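You operate a simulated robot arm through the tools that you are given. There is no shell and no other tool. Be economical: measure what you need, move in short steps, check, and stop when the job is done.

You are at the controls of a simulated robot arm. One attempt, no reset.

## Task
Set the pressure switch to light the test lamp at the card's pressure.
Fine: open the switch cover, pump up to that figure, turn the adjuster down till the lamp lights (0.2 bar further at most), vent to nought and shut the cover, fingers clear of it.
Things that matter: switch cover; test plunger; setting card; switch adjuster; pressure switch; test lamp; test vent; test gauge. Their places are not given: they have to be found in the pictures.

The check looks at the end state, three seconds after you hand in, the way a careful person would. Anything else that was tipped, shoved, dropped, spilled or broken makes it a failure. Lids that push on must go on centred and level and be pressed home; caps that screw on are set level and turned clockwise until they are tight.

## Robot
A 6-joint arm with a two-finger parallel gripper, fixed in place. Base frame: the origin is at the foot of the arm, x ahead of it, y to its left, z up. Readings come in mm, degrees, newtons and seconds.
With the tool pointing down near the work surface it reaches from about 320 to 700 mm from the base axis. Its first joint turns from -166.0 to 166.0 degrees. Payload 4.1 kg.
The TCP is the grasp point between the finger pads, 23 mm short of the fingertips. In the tool frame z runs along the fingers and y along their closing line. Largest opening 94 mm; finger width 38, thickness 10; the body of the gripper, 54 by 96 mm, starts 39 mm behind the TCP.
Orientation is that of the tool frame in the base frame, as a unit quaternion [x, y, z, w]. With the fingers straight down and closing along the base's y, the tool's x points along the base's -x, its y along +y and its z along -z.

## Interface
- The arm moves only by the tool move_arm. Its argument "plan" is a list of rows, each a list of 7 numbers: the shift along the tool's x, y, z in cm, then the turn, a rotation vector about the tool's x, y, z in degrees, then the opening in per cent of the stroke, from 0 (shut) to 100 (fully open). In form: [[dx, dy, dz, ax, ay, az, claw], ...]. A call has 1 to 8 rows; each row is the pose to reach, as a shift and turn from the pose commanded when the call began, along the tool's axes at that moment. Each row takes 0.2 s and may step no farther than 50 mm and 8.6 degrees from the row before; otherwise, or with a gripper value out of range, the whole call is refused. A pose out of reach is approached as far as the arm can. The call stops where the force on the tool passes 60 N (or 10 N more than at its start, if that is more) or the arm is blocked; 0.2 s more then pass. The fingers move at their own pace (about 45 mm/s each) and stop on an object; they squeeze with about 21 N. The grip force told is the motor's: it shows also when the fingers shut on nothing. Time passes only in rows, and 0.2 s behind the last, so rows that repeat a pose let the fingers close. The reply holds the time, the measured pose of the TCP, the force on the tool along the base axes, the opening and the grip force, in the units named above and with some noise, and new pictures: "show" is both (left out), scene, wrist or none.
- Cameras (640 x 400 px; columns grow to the right, rows downward): "scene" is fixed at [219.8, -501.8, 1720]; the picture's right is [0.84, 0.54, 0.00], its down [0.53, -0.83, -0.19] and it looks along [-0.10, 0.16, -0.98] (base axes); focal length 317 px, centre (320, 200). "wrist" rides on the gripper at [86, 16, -75] in the tool frame; the picture's right is [-0.18, 0.98, 0.00], its down [-0.58, -0.11, -0.81] and it looks along [-0.79, -0.15, 0.59] (tool axes); focal length 243 px, centre (320, 200).
- slide_trunk(by): slides the trunk up (or, below 0, down) by that many mm; the arm rides with it, the base frame stays. It gives what a move gives, with no picture.
- point_at(camera, pixels): for up to 12 pixels [column, row] of the newest picture of that camera ("zoom" is the newest enlarged one), the place [x, y, z] in the base frame of the surface seen there, good to about 2 mm. The clock stands still meanwhile.
- inspect(camera, box): a new picture of the part [left, top, right, bottom] of that camera's present view, enlarged. The clock stands still meanwhile.
- sign_off(): hands the job in; it is judged then, once.

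Work in short steps. Measure before you move; look again where a grasp or a placing could have gone wrong, and mend it. You have 80 turns and 200 pictures in all, those below and enlarged ones among them. Open the gripper and draw the arm clear of the work before you hand the job in, unless the task says otherwise; then end with one line.

The tools are called as a command line: name --pt "numbers of a row" for each row, then --argument value for the rest, lists and objects as JSON in quotes. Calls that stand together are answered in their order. move_arm: Moves the arm, as the interface text tells. Its arguments: {"type":"object","properties":{"plan":{"type":"array","items":{"type":"array","items":{"type":"number"}}},"show":{"type":"string","enum":["both","scene","wrist","none"]}},"required":["plan"]} The other tools are called the same way: slide_trunk (by) slides the trunk up or down; point_at (camera, pixels) gives the place of the surface under pixels of a picture; inspect (camera, box) takes an enlarged picture of a part of a camera's view; sign_off () hands the job in.

At the start:

```text
time: 0.0
position: [190.8, -333.7, 1247.5]
orientation: [0.001, 1.0, 0.0, 0.0]
force: [0.3, 0.0, -0.1]
opening: 93.9
gripper_force: 0.0
trunk travel left (down, up): [-525.0, 65.0]
```

scene: 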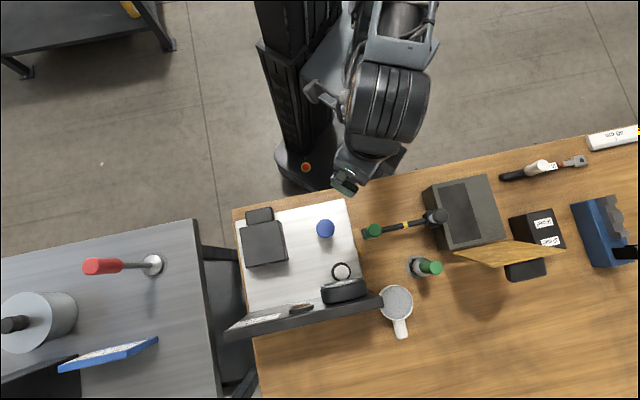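
wrist: 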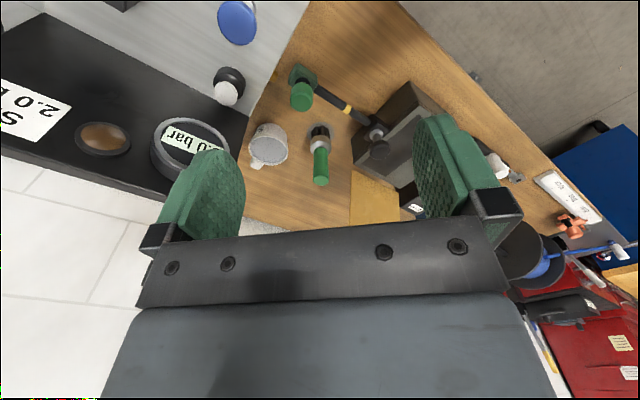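

The test rig seems to be the white plate with panel around scene (300,270). I enlarge it in both cameras.

inspect --camera "scene" --box '[220, 190, 420, 350]'

inspect --camera "wrist" --box '[0, 0, 320, 200]'

```text
2.50 times, centred on (320, 270) of scene
```

zoom: 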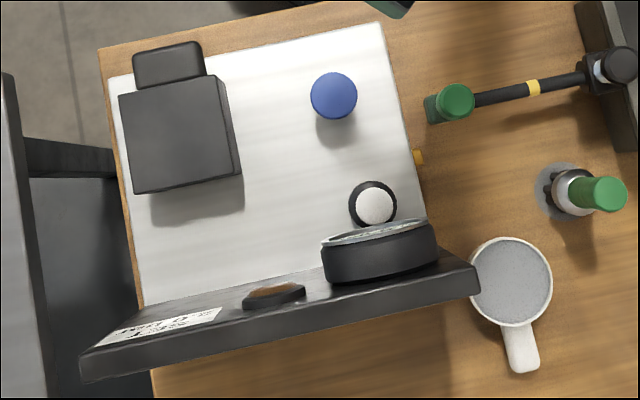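

```text
2.00 times, centred on (160, 100) of wrist
```

zoom: 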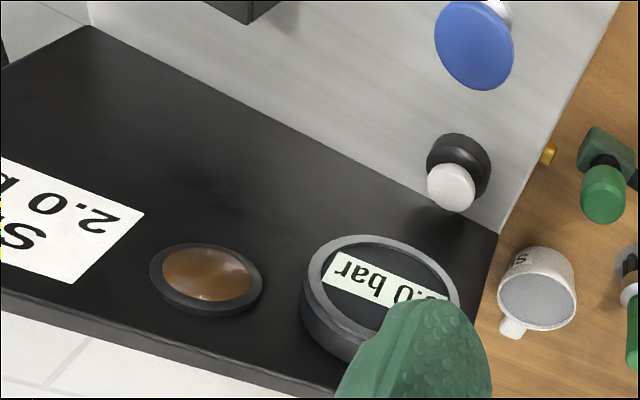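

The rig: black box (switch with cover), blue knob, white button in black ring, panel with card, lamp, gauge. I measure them.

inspect --camera "scene" --box '[230, 195, 310, 275]'

point_at --camera "scene" --pixels '[[325, 228], [341, 271], [262, 244], [245, 228], [280, 222], [288, 262], [245, 265], [260, 214], [300, 250], [354, 288], [308, 307], [240, 322]]'

```text
5.00 times, centred on (270, 235) of scene
```

zoom: 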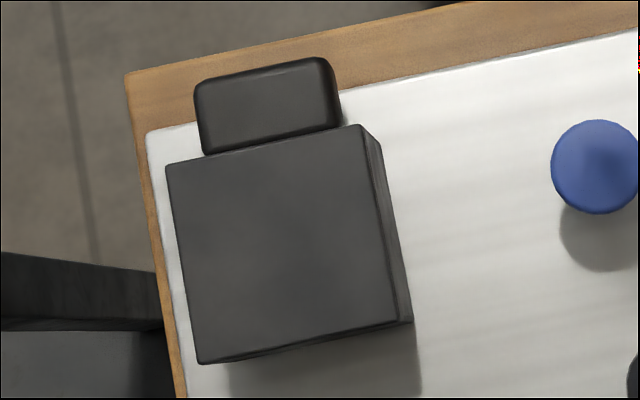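

```text
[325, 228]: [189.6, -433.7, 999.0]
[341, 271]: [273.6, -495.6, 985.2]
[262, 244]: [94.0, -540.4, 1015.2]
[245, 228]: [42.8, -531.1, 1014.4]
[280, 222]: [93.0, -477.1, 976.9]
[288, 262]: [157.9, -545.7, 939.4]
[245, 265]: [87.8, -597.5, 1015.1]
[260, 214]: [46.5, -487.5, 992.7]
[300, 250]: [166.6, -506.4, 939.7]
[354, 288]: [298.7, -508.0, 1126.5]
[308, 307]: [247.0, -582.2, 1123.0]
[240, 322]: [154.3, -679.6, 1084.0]
```

I turn the tool about 57° about its axis so the wrist camera looks squarely at the panel.

move_arm --pt "0 0 0 0 0 8.2 100" --pt "0 0 0 0 0 16.4 100" --pt "0 0 0 0 0 24.6 100" --pt "0 0 0 0 0 32.8 100" --pt "0 0 0 0 0 41 100" --pt "0 0 0 0 0 49.2 100" --pt "0 0 0 0 0 57.3 100"

```text
time: 1.6
position: [191.7, -334.4, 1247.5]
orientation: [0.48, 0.877, -0.001, 0.0]
force: [1.1, 0.3, 0.4]
opening: 93.8
gripper_force: 0.0
trunk travel left (down, up): [-525.0, 65.0]
```

scene: 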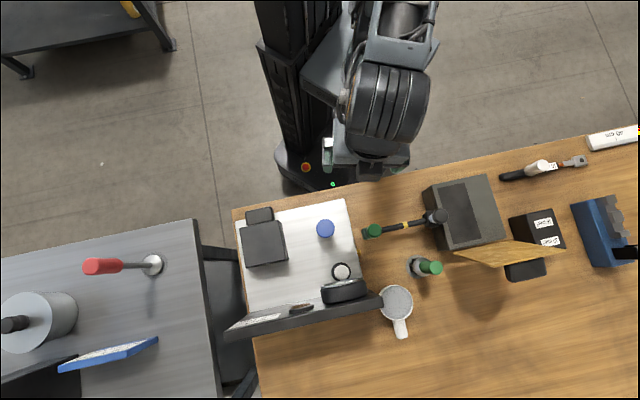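
wrist: 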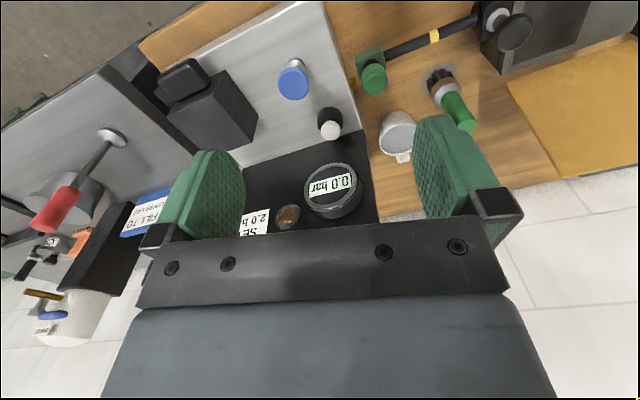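

The text is upside down in the wrist view. I enlarge the switch box and the panel.

inspect --camera "wrist" --box '[140, 40, 300, 140]'

inspect --camera "wrist" --box '[220, 140, 380, 240]'

inspect --camera "wrist" --box '[260, 40, 420, 140]'

```text
4.00 times, centred on (220, 90) of wrist
```

zoom: 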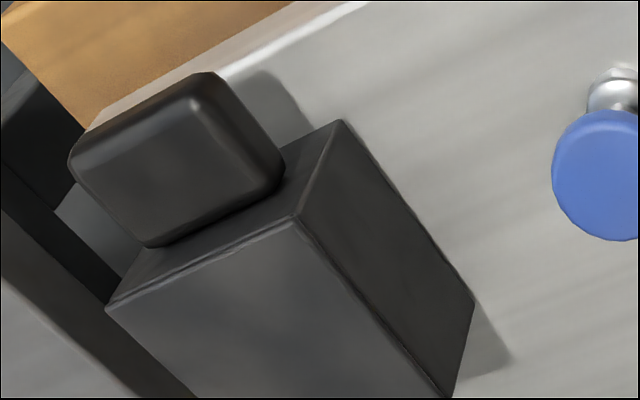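

```text
4.00 times, centred on (300, 190) of wrist
```

zoom: 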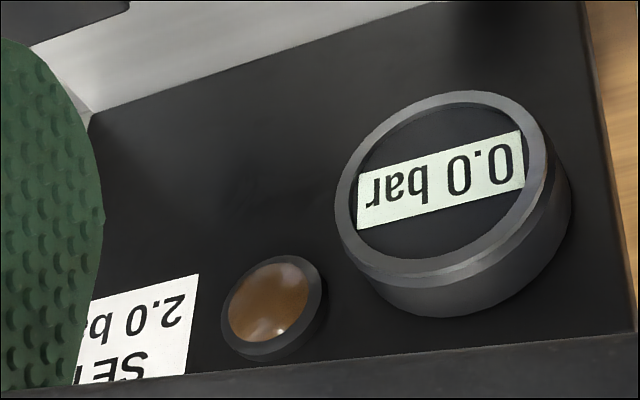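

```text
4.00 times, centred on (340, 90) of wrist
```

zoom: 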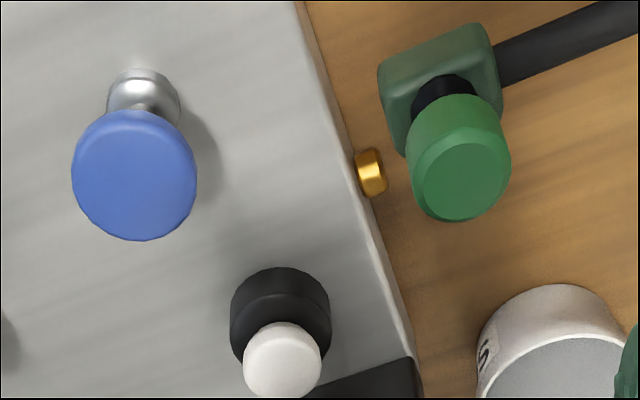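

Card reads 2.0 bar, gauge 0.0. I bring the wrist camera lower in front of the switch box to understand cover and tab.

move_arm --pt "0.3 -3.6 3.0 0 0 0 100" --pt "0.6 -7.2 6.0 0 0 0 100" --pt "0.9 -10.8 9.5 0 0 0 100" --pt "1.2 -14.4 13 0 0 0 100" --pt "1.5 -18.3 16 0 0 0 100" --pt "1.5 -18.3 18.7 0 0 0 100"

```text
refused: row 3 steps farther than a row can; nothing moved
```

Steps slightly too big; I split finer.

move_arm --pt "0.2 -3 3.0 0 0 0 100" --pt "0.4 -6 6.0 0 0 0 100" --pt "0.6 -9 9 0 0 0 100" --pt "0.9 -12 12 0 0 0 100" --pt "1.2 -15 15 0 0 0 100" --pt "1.5 -18.3 18 0 0 0 100" --pt "1.5 -18.3 18.7 0 0 0 100"

```text
time: 3.2
position: [28.7, -421.6, 1060.7]
orientation: [0.479, 0.878, 0.001, -0.001]
force: [-0.3, -0.7, -0.3]
opening: 93.8
gripper_force: 0.1
trunk travel left (down, up): [-525.0, 65.0]
```

scene: 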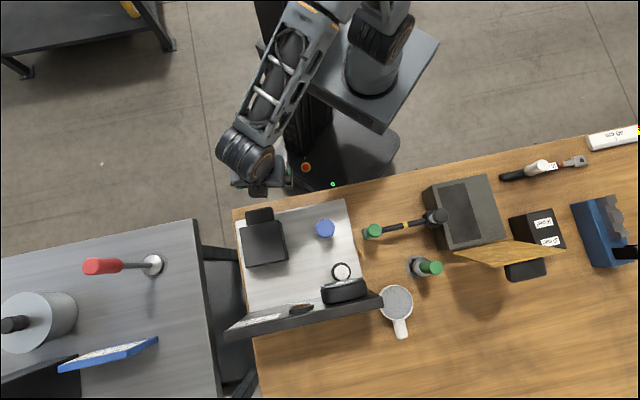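
wrist: 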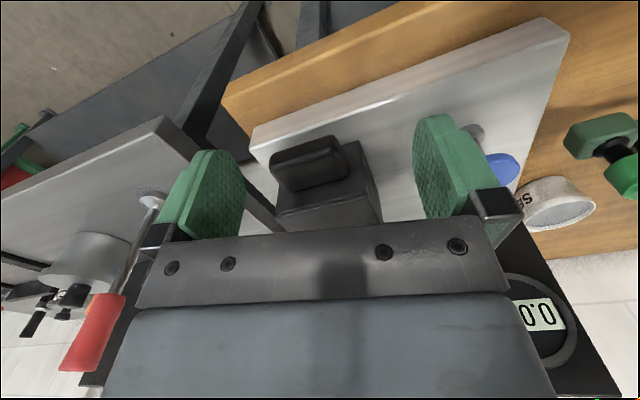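

inspect --camera "wrist" --box '[240, 110, 420, 222]'

point_at --camera "wrist" --pixels '[[272, 160], [332, 145], [280, 190], [348, 178], [279, 213], [360, 172], [382, 220], [300, 140], [310, 175], [372, 155], [355, 140], [300, 205]]'

```text
3.56 times, centred on (330, 166) of wrist
```

zoom: 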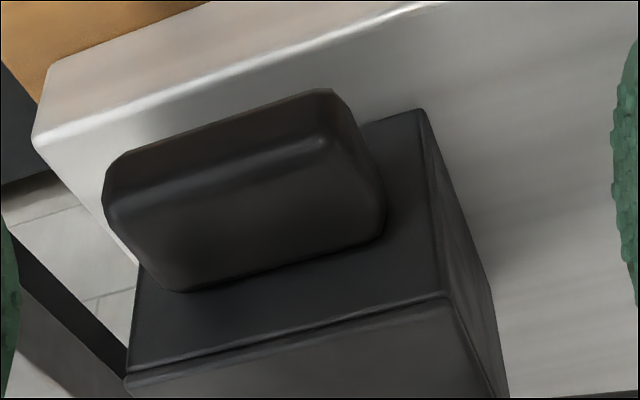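

```text
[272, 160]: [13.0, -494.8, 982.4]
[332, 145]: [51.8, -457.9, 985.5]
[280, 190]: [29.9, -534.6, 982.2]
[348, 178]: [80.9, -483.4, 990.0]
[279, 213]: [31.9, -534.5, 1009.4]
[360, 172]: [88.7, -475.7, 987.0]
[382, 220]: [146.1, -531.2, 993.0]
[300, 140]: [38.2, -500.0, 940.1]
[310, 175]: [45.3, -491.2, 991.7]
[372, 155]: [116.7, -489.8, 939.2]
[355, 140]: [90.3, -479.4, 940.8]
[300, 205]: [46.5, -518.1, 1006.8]
```

The tab is on the front face and the rig is yawed ~44°. I measure its edges precisely from the scene.

inspect --camera "scene" --box '[230, 195, 310, 275]'

point_at --camera "scene" --pixels '[[241, 229], [277, 222.5], [285, 258], [247, 265.5], [247, 212], [271, 208.5], [248, 223], [271, 219], [346, 200], [246, 320], [237, 222], [359, 262]]'

```text
5.00 times, centred on (270, 235) of scene
```

zoom: 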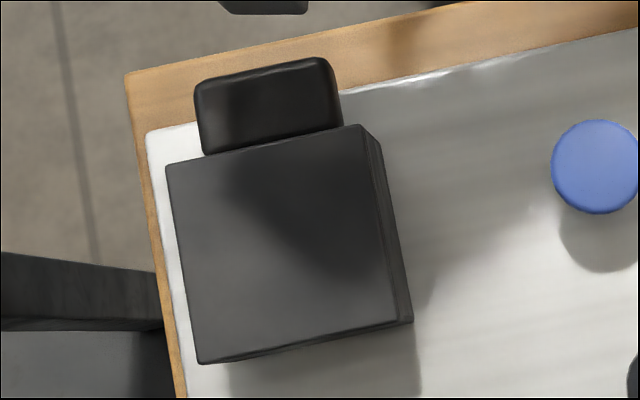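

```text
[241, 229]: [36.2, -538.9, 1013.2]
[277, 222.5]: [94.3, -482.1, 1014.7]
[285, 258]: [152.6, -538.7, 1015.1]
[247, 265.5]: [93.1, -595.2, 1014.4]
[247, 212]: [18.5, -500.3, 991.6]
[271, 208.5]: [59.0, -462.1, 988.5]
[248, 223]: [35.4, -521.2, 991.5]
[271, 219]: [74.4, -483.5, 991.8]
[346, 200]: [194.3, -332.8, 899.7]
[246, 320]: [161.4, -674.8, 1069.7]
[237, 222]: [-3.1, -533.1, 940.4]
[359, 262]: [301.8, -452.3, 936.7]
```

Rig yaw is 44°; box ~84 mm, tab ~60×40 at (47,-492), top z 991. I go look at the box from its right side, to see where it hinges.

move_arm --pt "-1.2 1.25 0 0 0 8.5 100" --pt "-2.4 2.5 0 0 0 17 100" --pt "-3.6 3.75 0 0 0 25.5 100" --pt "-4.8 5 0 0 0 34 100" --pt "-6 6.25 0 0 0 42.5 100" --pt "-7.2 7.5 0 0 0 51 100" --pt "-8.4 8.75 0 0 0 59.5 100" --pt "-9.5 10 0 0 0 68 100"

inspect --camera "wrist" --box '[200, 90, 440, 240]'

```text
time: 5.0
position: [165.8, -445.3, 1061.0]
orientation: [0.889, 0.459, 0.0, 0.0]
force: [0.3, -0.5, -0.1]
opening: 94.1
gripper_force: 0.0
trunk travel left (down, up): [-525.0, 65.0]
```

scene: 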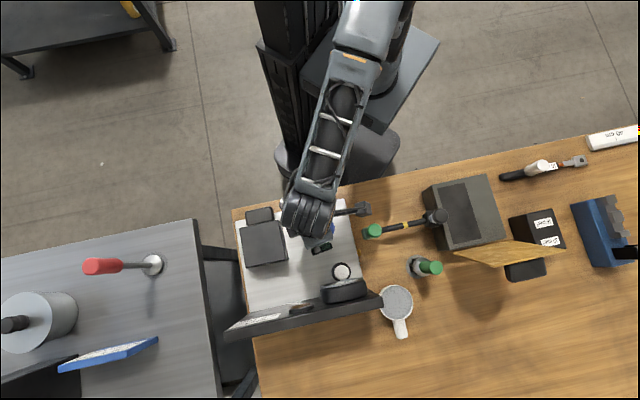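
wrist: 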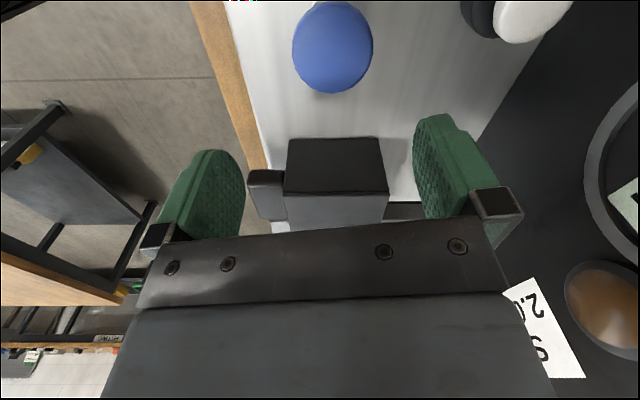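

```text
2.67 times, centred on (320, 165) of wrist
```

zoom: 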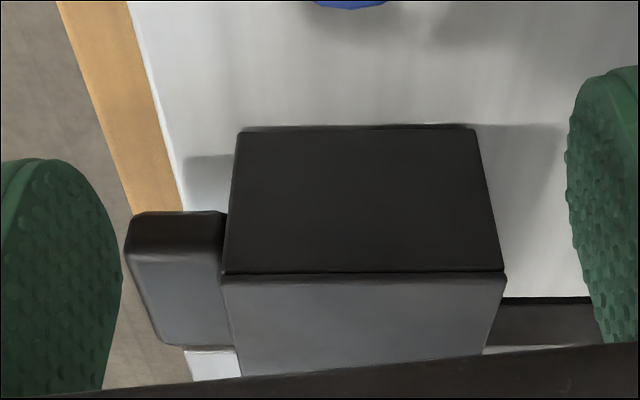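

Tab spans about z 970–991 on the front of the box. I plan to grip its outer end from the sides (along u) and lift; first move above it with yaw aligned.

move_arm --pt "-1.3 -0.95 -1 0 0 -8.5 100" --pt "-2.6 -1.9 -1 0 0 -17 100" --pt "-3.9 -2.85 -1 0 0 -25.5 100" --pt "-5.2 -3.8 -1 0 0 -34 100" --pt "-6.5 -4.75 -1 0 0 -42.5 100" --pt "-7.8 -5.7 -1 0 0 -51 100" --pt "-9.1 -6.65 -1 0 0 -59.5 100" --pt "-10.42 -7.58 -1 0 0 -68 100" --show "none"

move_arm --pt "0 0 0 0 0 -5.7 100" --pt "0 0 0 0 0 -11.4 100" --pt "0 0 0 0 0 -11.4 100"

```text
time: 6.8
position: [41.6, -488.1, 1072.7]
orientation: [0.478, 0.878, 0.0, 0.0]
force: [1.0, 0.0, 0.1]
opening: 94.2
gripper_force: 0.0
trunk travel left (down, up): [-525.0, 65.0]
```

```text
time: 7.6
position: [43.1, -488.2, 1071.7]
orientation: [0.389, 0.921, 0.0, 0.0]
force: [-0.2, -0.1, -0.1]
opening: 93.9
gripper_force: 0.0
trunk travel left (down, up): [-525.0, 65.0]
```

scene: 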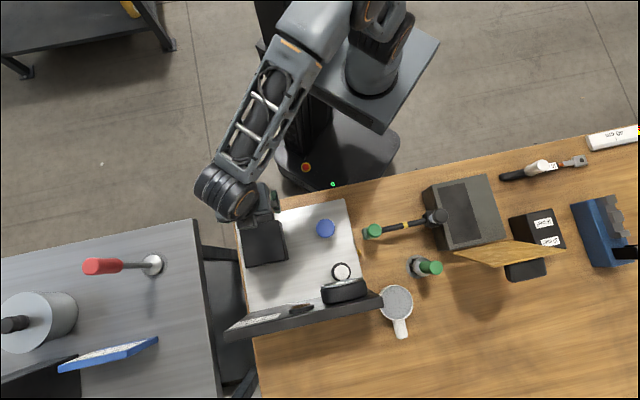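
wrist: 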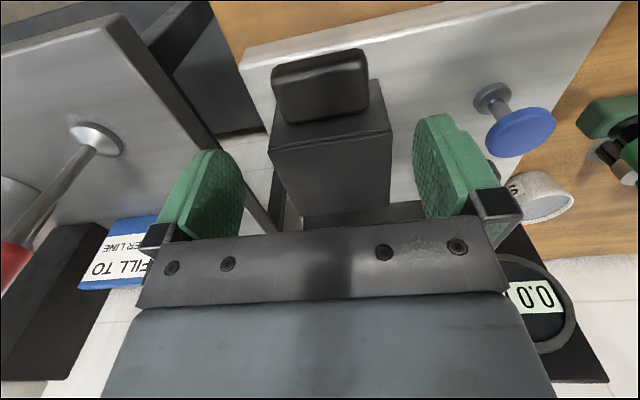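

Aligned. Descend 89 mm so the pads straddle the tab's outer end.

move_arm --pt "0.2 0 3 0 0 0 100" --pt "0.2 0 6 0 0 0 100" --pt "0.2 0 8.9 0 0 0 100"

```text
time: 8.4
position: [41.4, -486.0, 981.3]
orientation: [0.391, 0.921, 0.0, -0.001]
force: [0.3, 0.0, -0.4]
opening: 94.2
gripper_force: 0.0
trunk travel left (down, up): [-525.0, 65.0]
```

scene: 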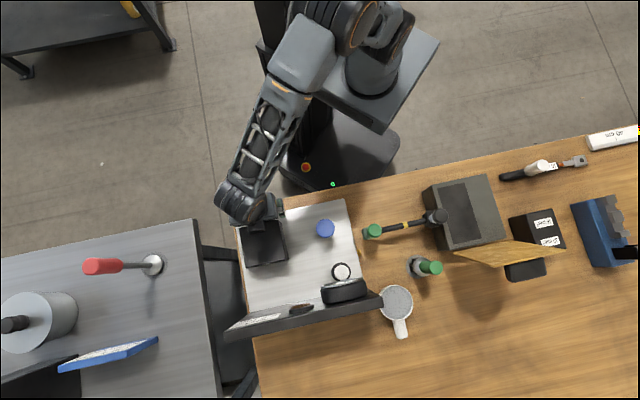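
wrist: 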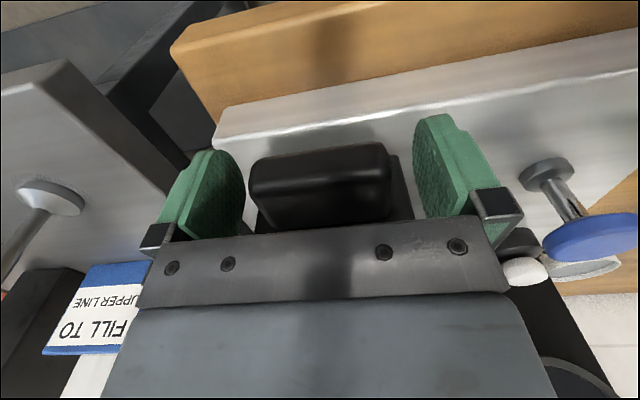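

Tab sits between the pads. I close the fingers on it.

move_arm --pt "0 0 0 0 0 0 70" --pt "0 0 0 0 0 0 40" --pt "0 0 0 0 0 0 40" --pt "0 0 0 0 0 0 40"

```text
time: 9.4
position: [40.1, -485.7, 982.9]
orientation: [0.389, 0.921, 0.0, 0.0]
force: [-1.8, -0.6, -2.1]
opening: 65.8
gripper_force: 44.8
trunk travel left (down, up): [-525.0, 65.0]
```

scene: 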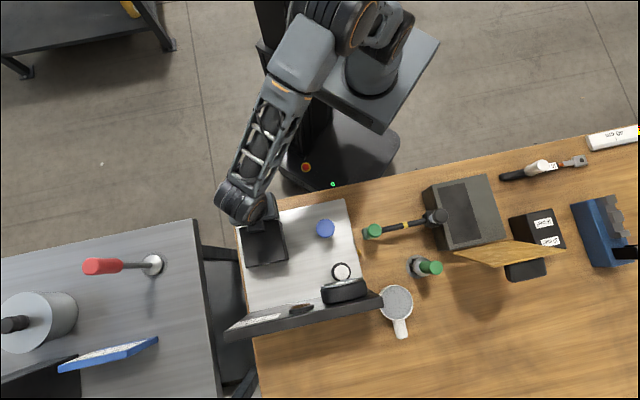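
wrist: 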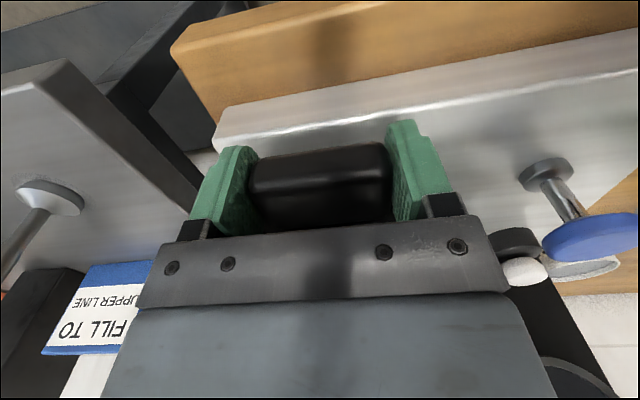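

Gripped at 66 mm. I lift 12 mm slowly and watch forces.

move_arm --pt "0 0 -0.4 0 0 0 40" --pt "0 0 -0.8 0 0 0 40" --pt "0 0 -1.2 0 0 0 40"

inspect --camera "scene" --box '[220, 190, 320, 280]'

```text
time: 10.2
position: [43.4, -487.4, 993.3]
orientation: [0.39, 0.921, 0.001, -0.001]
force: [5.4, -7.3, -14.6]
opening: 66.0
gripper_force: 45.5
trunk travel left (down, up): [-525.0, 65.0]
```

scene: 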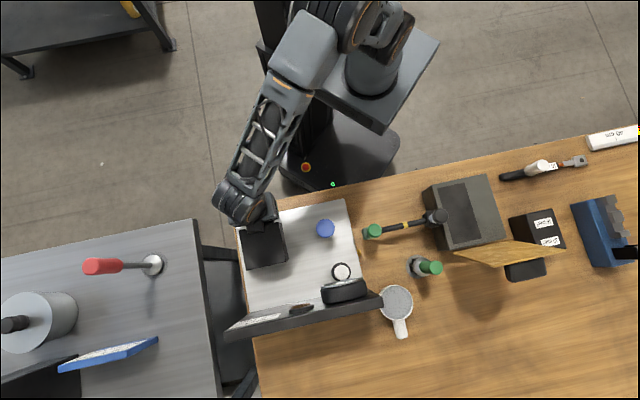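
wrist: 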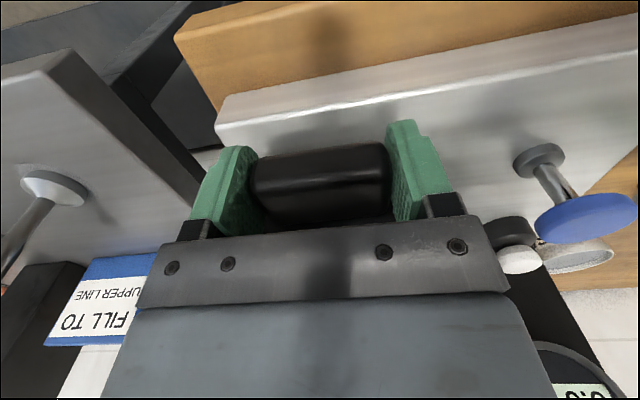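

```text
4.44 times, centred on (270, 235) of scene
```

zoom: 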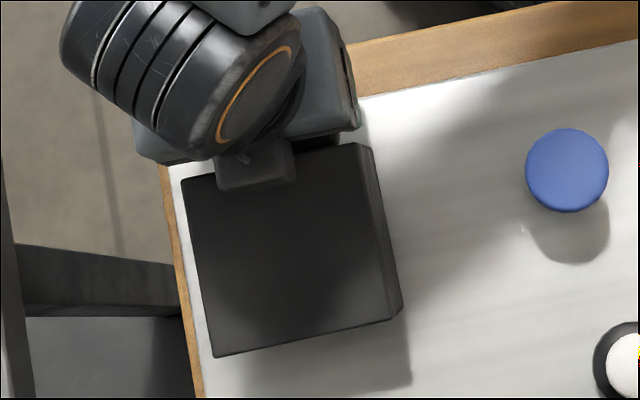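

The tab rises with 14.6 N and the cover seems to follow. I measure the top's tilt.

point_at --camera "zoom" --pixels '[[195, 200], [340, 160], [380, 310], [220, 345], [280, 250], [330, 325], [260, 340]]'

```text
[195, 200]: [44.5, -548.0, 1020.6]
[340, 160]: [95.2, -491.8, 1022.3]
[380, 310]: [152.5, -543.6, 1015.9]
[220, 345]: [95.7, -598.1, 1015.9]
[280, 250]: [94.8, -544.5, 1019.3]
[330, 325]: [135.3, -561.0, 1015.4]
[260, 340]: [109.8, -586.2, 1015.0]
```

The cover is hinged low at the back (front rose, back edge shifted toward the panel). I follow the arc about hinge v≈-494, z≈945 up to ~44°.

move_arm --pt "-0.5 0 -0.6 0 0 0 40" --pt "-0.97 0 -1.13 0 0 0 40" --pt "-1.91 0 -2.55 0 0 0 40" --pt "-3.04 0 -3.82 0 0 0 40" --pt "-4.34 0 -4.92 0 0 0 40" --pt "-5.78 0 -5.82 0 0 0 40"

inspect --camera "scene" --box '[220, 190, 320, 280]'

```text
time: 11.6
position: [80.8, -526.2, 1055.6]
orientation: [0.389, 0.921, -0.001, 0.001]
force: [-8.9, 18.7, 9.4]
opening: 66.3
gripper_force: 45.0
trunk travel left (down, up): [-525.0, 65.0]
```

scene: 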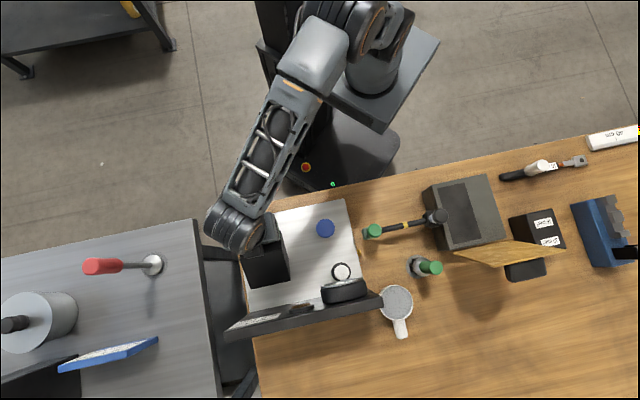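
wrist: 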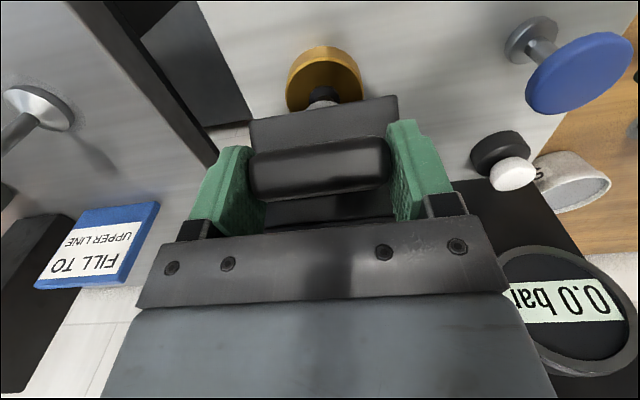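

```text
4.44 times, centred on (270, 235) of scene
```

zoom: 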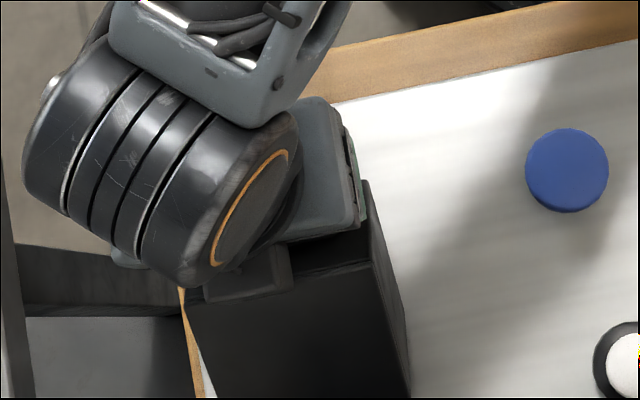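

The gold adjuster shows under the cover at wrist (322,75). I continue the arc with a slightly greater radius to ~83°.

move_arm --pt "-0.4 0 -0.7 0 0 0 40" --pt "-1.63 0 -1.2 0 0 0 40" --pt "-3.33 0 -1.6 0 0 0 40" --pt "-5.08 0 -1.8 0 0 0 40" --pt "-6.86 0 -1.8 0 0 0 40" --pt "-8.61 0 -1.55 0 0 0 40"

inspect --camera "scene" --box '[220, 200, 320, 340]'

```text
time: 13.0
position: [143.1, -591.0, 1070.6]
orientation: [0.39, 0.921, -0.002, 0.002]
force: [2.3, 6.9, 3.8]
opening: 66.2
gripper_force: 45.1
trunk travel left (down, up): [-525.0, 65.0]
```

scene: 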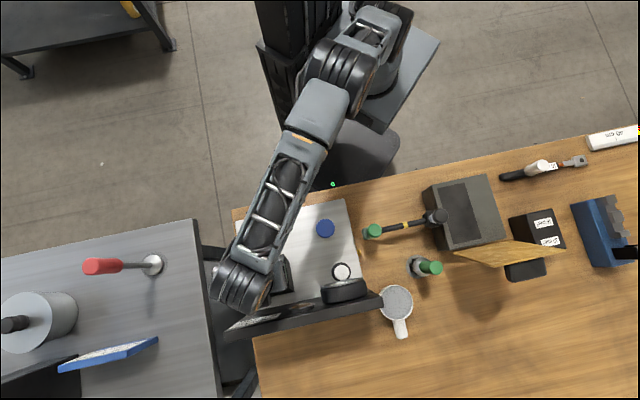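
wrist: 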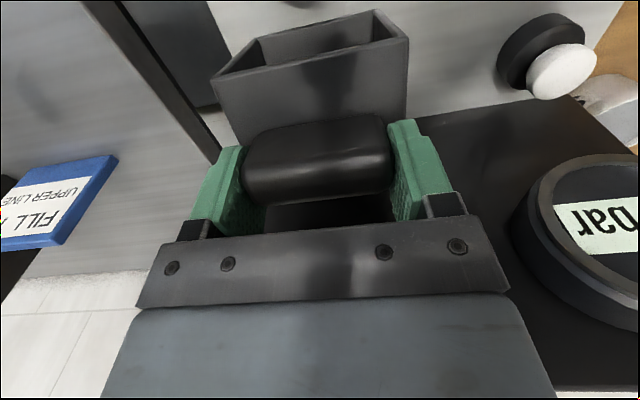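

```text
2.86 times, centred on (270, 270) of scene
```

zoom: 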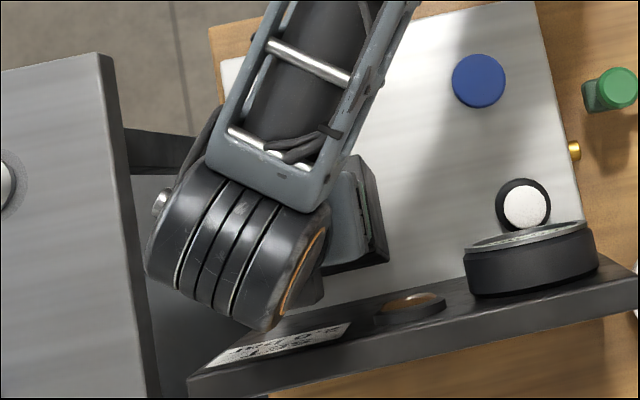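

Cover is ~84° open with low force; panel front is at v≈-596, so there is room. I push another ~10° past vertical.

move_arm --pt "-0.9 0 0.3 0 0 0 40" --pt "-1.8 0 0.75 0 0 0 40" --pt "-2.5 0 1.15 0 0 0 40"

```text
time: 13.8
position: [160.6, -605.7, 1060.1]
orientation: [0.389, 0.921, -0.003, 0.003]
force: [3.6, 1.8, 22.8]
opening: 66.0
gripper_force: 44.7
trunk travel left (down, up): [-525.0, 65.0]
```

scene: 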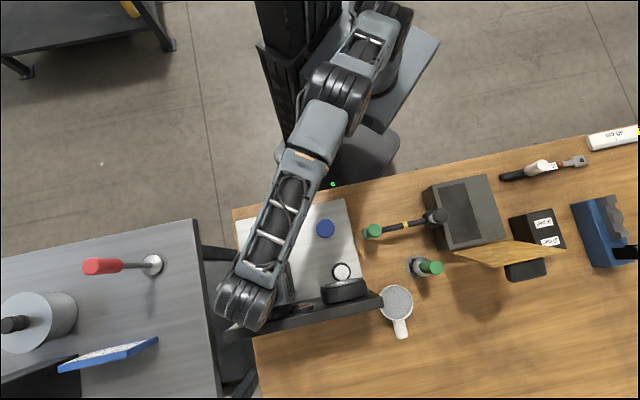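
wrist: 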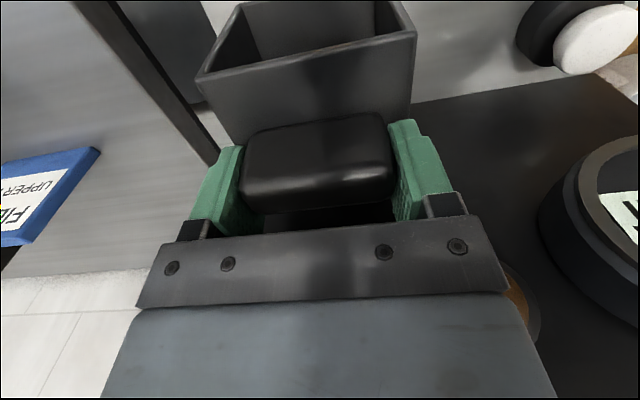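

θ≈95°, past vertical. I release the tab and raise straight up, checking that the cover stays.

move_arm --pt "0 0 -0.3 0 0 0 75" --pt "0 0 -0.3 0 0 0 100" --pt "0 0 -0.3 0 0 0 100" --pt "0 0 -3 0 0 0 100" --pt "0 0 -6.0 0 0 0 100" --pt "0 0 -9 0 0 0 100"

```text
time: 15.2
position: [158.5, -603.9, 1144.8]
orientation: [0.39, 0.921, 0.0, -0.001]
force: [0.1, 0.9, 0.2]
opening: 94.1
gripper_force: 0.0
out of reach, approached as far as the arm can: row 6
trunk travel left (down, up): [-525.0, 65.0]
```

scene: 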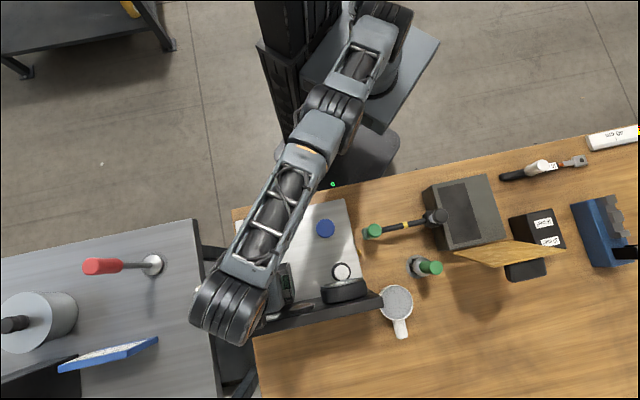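
wrist: 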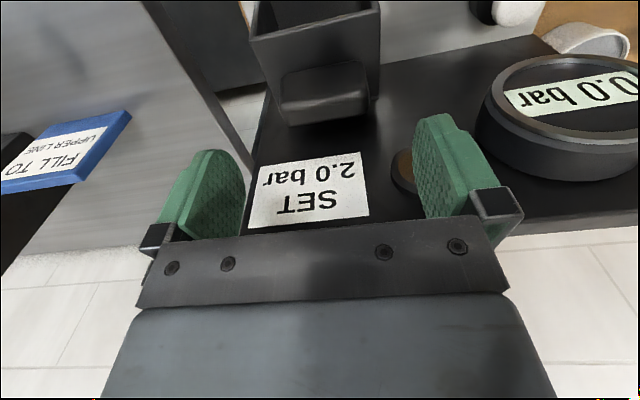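

Card: SET 2.0 bar; cover stays open. I back off in +v, then go over the blue plunger knob at (190,-434) with fingers shut, and look at the rig.

move_arm --pt "3.5 0 0 0 0 0 100" --pt "7 0 0 0 0 0 60" --pt "10 2 0 0 0 0 30" --pt "10 6 0 0 0 0 0" --pt "10 10 1.5 0 0 0 0" --pt "10 14.1 3 0 0 0 0" --pt "10 14.1 5 0 0 0 0"

inspect --camera "scene" --box '[220, 190, 420, 350]'

```text
time: 16.8
position: [189.2, -435.4, 1094.8]
orientation: [0.39, 0.921, 0.001, 0.001]
force: [-1.0, -0.4, 0.4]
opening: 0.0
gripper_force: 20.9
trunk travel left (down, up): [-525.0, 65.0]
```

scene: 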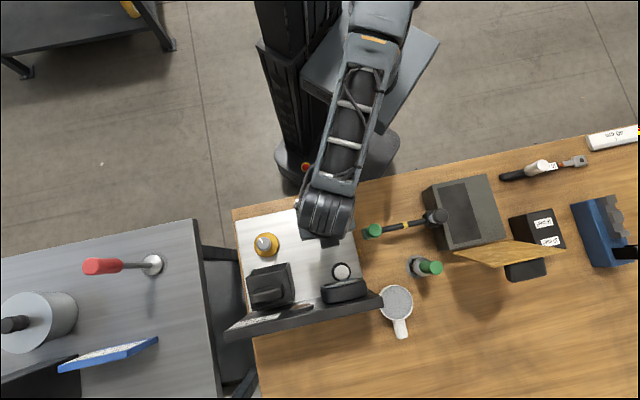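
wrist: 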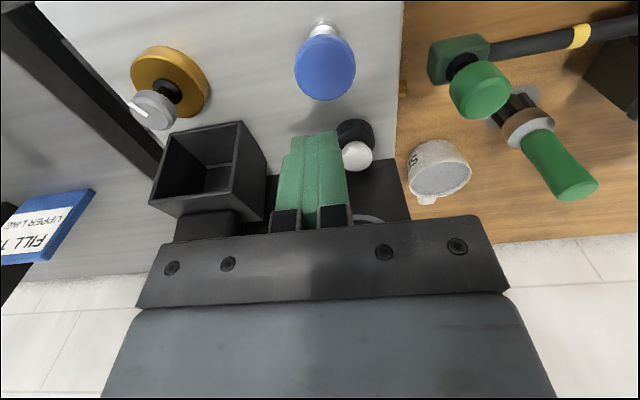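

```text
2.50 times, centred on (320, 270) of scene
```

zoom: 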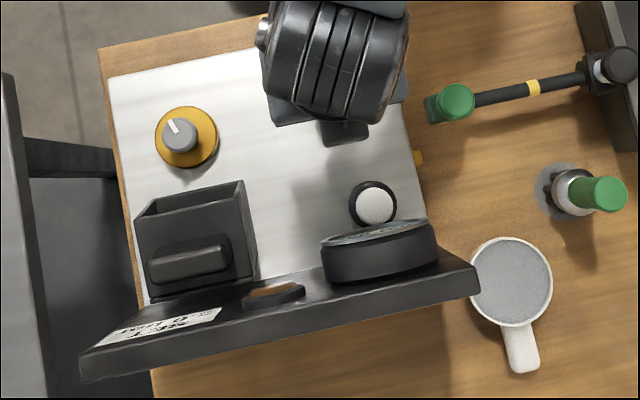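

The adjuster is a grey knob with white mark on a gold body. I measure plunger, adjuster and vent from the current wrist view and zoom.

point_at --camera "wrist" --pixels '[[325, 67], [325, 40], [325, 95], [298, 67], [352, 67], [152, 108], [170, 78], [357, 156], [355, 130]]'

point_at --camera "zoom" --pixels '[[180, 135], [165, 135], [195, 135], [180, 121], [180, 150], [205, 160], [166, 160], [375, 206], [375, 190], [375, 222], [358, 206], [392, 206]]'

inspect --camera "scene" --box '[245, 225, 285, 260]'

```text
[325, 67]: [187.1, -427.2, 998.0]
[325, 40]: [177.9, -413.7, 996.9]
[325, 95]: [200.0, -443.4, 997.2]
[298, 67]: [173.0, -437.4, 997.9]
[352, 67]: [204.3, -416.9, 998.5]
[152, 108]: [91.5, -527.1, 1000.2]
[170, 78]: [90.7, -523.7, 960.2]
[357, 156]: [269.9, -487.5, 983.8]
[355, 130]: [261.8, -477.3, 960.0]
```

```text
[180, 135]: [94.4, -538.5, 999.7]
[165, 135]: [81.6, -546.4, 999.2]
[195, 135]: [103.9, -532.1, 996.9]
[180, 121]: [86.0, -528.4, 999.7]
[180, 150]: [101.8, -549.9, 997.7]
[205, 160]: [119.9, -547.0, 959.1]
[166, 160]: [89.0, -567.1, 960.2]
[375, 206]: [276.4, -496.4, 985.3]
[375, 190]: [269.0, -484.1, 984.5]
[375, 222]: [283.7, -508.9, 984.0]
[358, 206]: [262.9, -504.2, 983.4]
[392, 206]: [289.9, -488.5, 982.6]
```

```text
11.43 times, centred on (265, 242) of scene
```

zoom: 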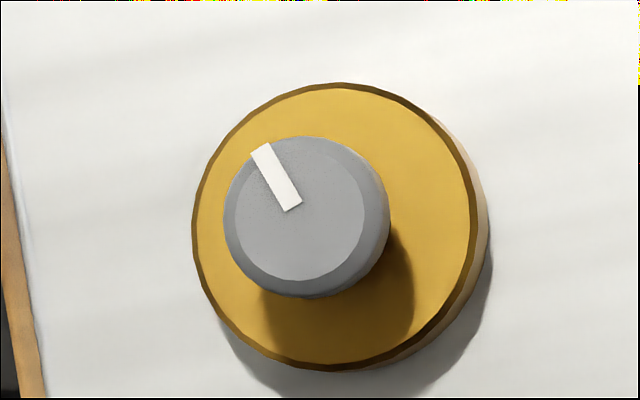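

Plunger knob centre ≈(189,-430), top z 998. I press it with closed fingertips: down to about 15 mm past contact, in small steps.

move_arm --pt "0.35 0.35 3.5 0 0 0 0" --pt "0.35 0.35 6.5 0 0 0 0" --pt "0.35 0.35 7.4 0 0 0 0" --pt "0.35 0.35 8.2 0 0 0 0" --pt "0.35 0.35 9.0 0 0 0 0"

inspect --camera "scene" --box '[280, 220, 400, 320]'

```text
time: 18.0
position: [188.0, -429.9, 1005.3]
orientation: [0.39, 0.921, 0.0, 0.0]
force: [-0.7, -0.5, 1.3]
opening: 0.0
gripper_force: 20.5
trunk travel left (down, up): [-525.0, 65.0]
```

scene: 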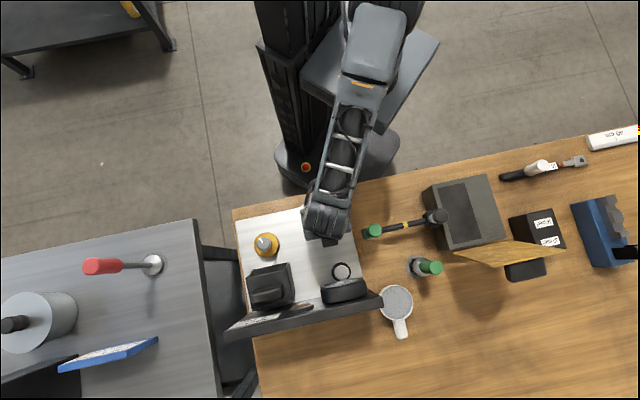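
wrist: 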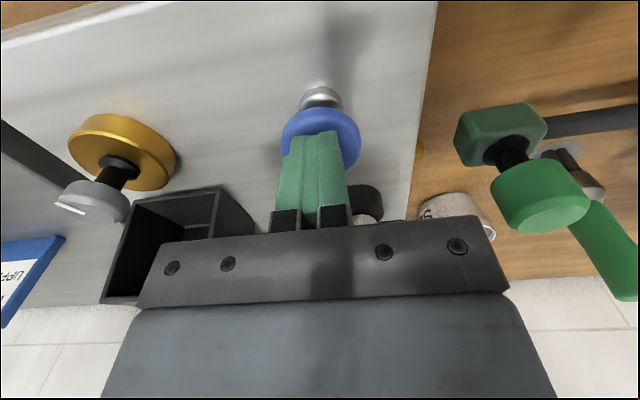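

```text
4.00 times, centred on (340, 270) of scene
```

zoom: 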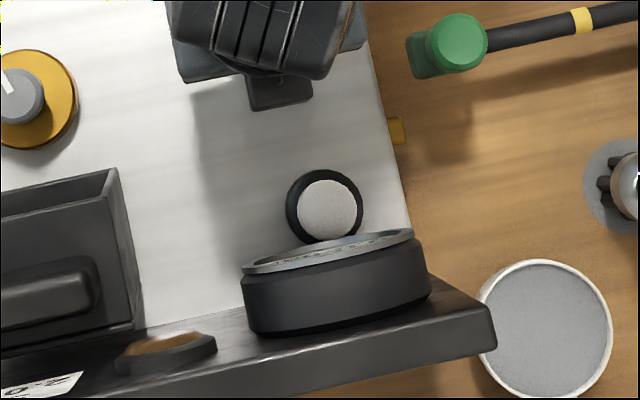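

The press moved it with ~1 N. The gauge can't be read from here; I rise and shift left to read it with the wrist camera.

move_arm --pt "0 0 -3.5 0 0 0 0" --pt "0 -3 -7 0 0 0 0" --pt "0 -7 -9 0 0 0 0" --pt "0 -10 -11 0 0 0 0" --show "wrist"

```text
time: 19.0
position: [116.7, -501.2, 1116.6]
orientation: [0.39, 0.921, 0.0, 0.001]
force: [-1.1, 0.2, 0.5]
opening: 0.0
gripper_force: 21.5
trunk travel left (down, up): [-525.0, 65.0]
```

wrist: 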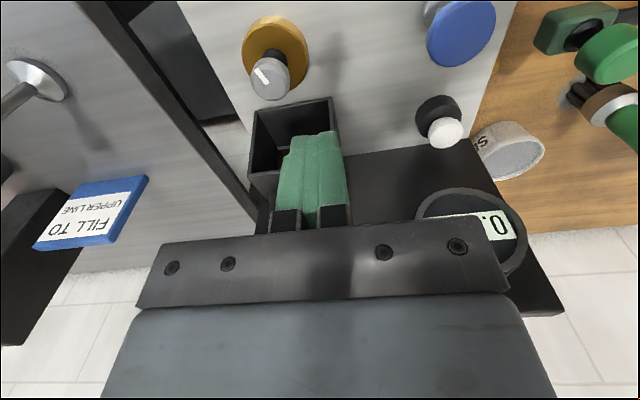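

The decimal is hidden; I go 4 cm higher.

move_arm --pt "0 -1 -4 0 0 0 0" --pt "0.5 -1 -4.5 0 0 0 0" --show "wrist"

inspect --camera "wrist" --box '[380, 140, 560, 260]'

```text
time: 19.6
position: [106.7, -503.8, 1161.7]
orientation: [0.39, 0.921, 0.0, 0.0]
force: [-0.7, 0.1, 0.2]
opening: 0.1
gripper_force: 21.1
trunk travel left (down, up): [-525.0, 65.0]
```

wrist: 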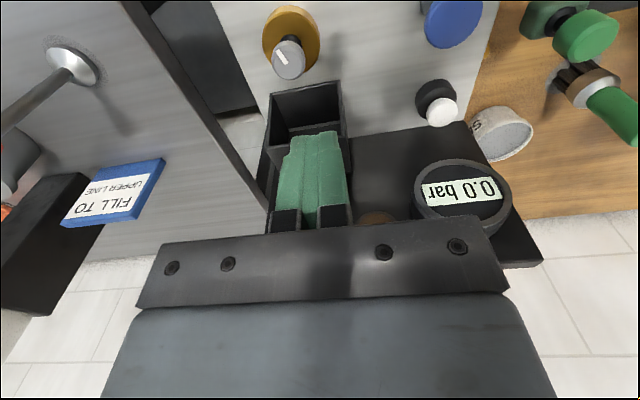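

```text
3.33 times, centred on (470, 200) of wrist
```

zoom: 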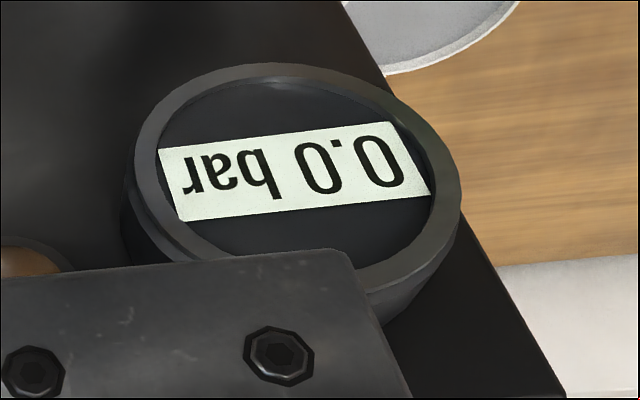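

Still 0.0. I check whether the blue knob returned, and compare blue and white elements up close.

inspect --camera "scene" --box '[300, 210, 380, 290]'

inspect --camera "wrist" --box '[380, 0, 540, 140]'

point_at --camera "scene" --pixels '[[325, 228], [341, 271]]'

```text
5.00 times, centred on (340, 250) of scene
```

zoom: 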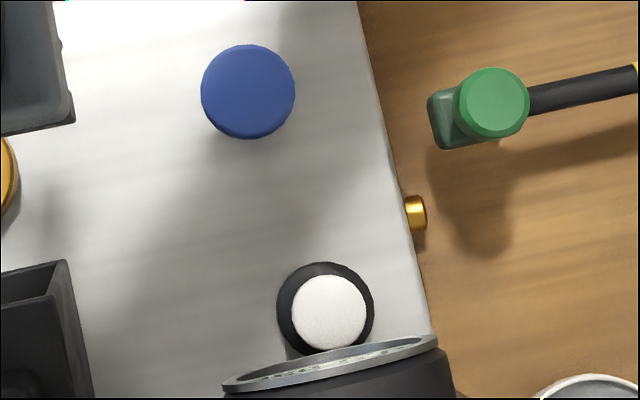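

```text
2.86 times, centred on (460, 70) of wrist
```

zoom: 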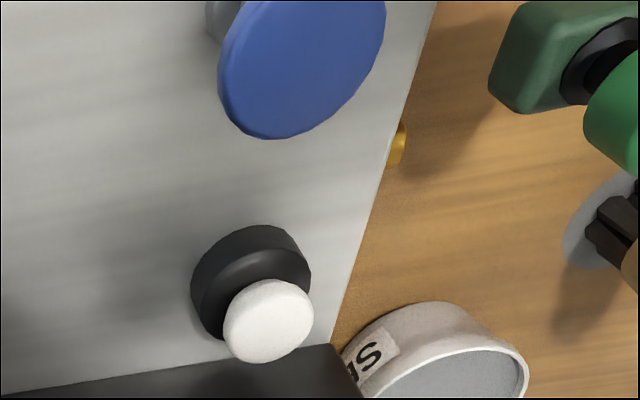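

```text
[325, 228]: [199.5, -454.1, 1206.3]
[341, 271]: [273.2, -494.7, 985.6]
```

The blue knob sprang back to its place. I try a full stroke this time, going down in small steps until resistance appears.

move_arm --pt "0 4 2 0 0 0 0" --pt "0 8 4 0 0 0 0" --pt "-0.5 10.8 8 0 0 0 0" --pt "-0.5 11.05 12 0 0 0 0" --pt "-0.5 11.05 14.5 0 0 0 0" --pt "-0.5 11.05 15.6 0 0 0 0" --show "none"

move_arm --pt "0 0 0.4 0 0 0 0" --pt "0 0 0.8 0 0 0 0" --pt "0 0 1.2 0 0 0 0" --pt "0 0 1.6 0 0 0 0" --show "wrist"

```text
time: 21.0
position: [189.3, -429.3, 1004.3]
orientation: [0.391, 0.921, 0.0, 0.0]
force: [0.8, -1.7, 1.3]
opening: 0.0
gripper_force: 20.6
trunk travel left (down, up): [-525.0, 65.0]
```

```text
time: 22.0
position: [189.2, -429.8, 989.9]
orientation: [0.39, 0.921, -0.001, 0.001]
force: [-3.1, 1.7, 15.6]
opening: 0.1
gripper_force: 21.1
trunk travel left (down, up): [-525.0, 65.0]
```

wrist: 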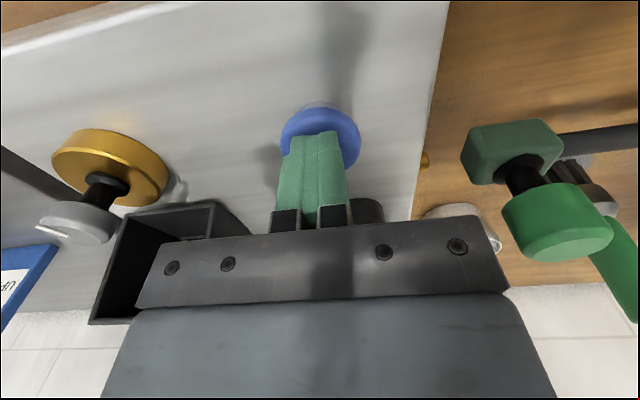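

Bottom reached with 15.6 N (~30 mm stroke). I go back to the reading pose.

move_arm --pt "0 0 -4.5 0 0 0 0" --pt "0 -3 -8 0 0 0 0" --pt "0 -6.5 -11 0 0 0 0" --pt "0.3 -9 -14.5 0 0 0 0" --pt "0.5 -11 -17.2 0 0 0 0" --show "wrist"

inspect --camera "wrist" --box '[380, 140, 560, 260]'

```text
time: 23.2
position: [108.4, -500.4, 1161.6]
orientation: [0.389, 0.921, 0.001, 0.0]
force: [0.2, -0.6, 0.5]
opening: 0.0
gripper_force: 21.2
trunk travel left (down, up): [-525.0, 65.0]
```

wrist: 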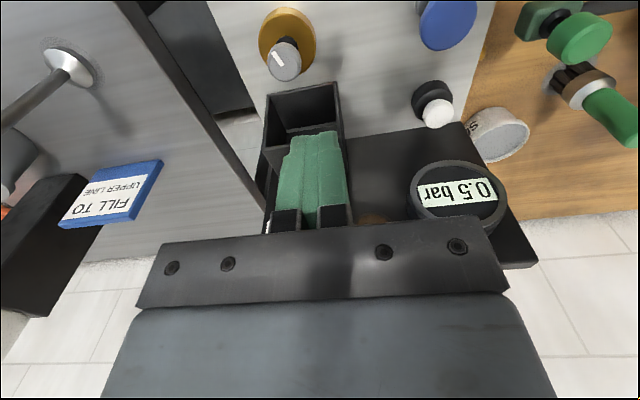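

```text
3.33 times, centred on (470, 200) of wrist
```

zoom: 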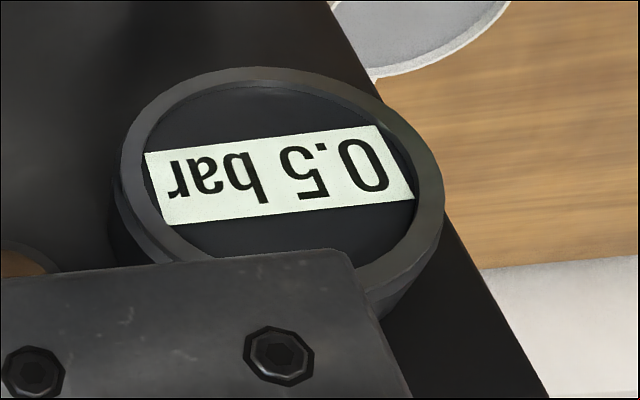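

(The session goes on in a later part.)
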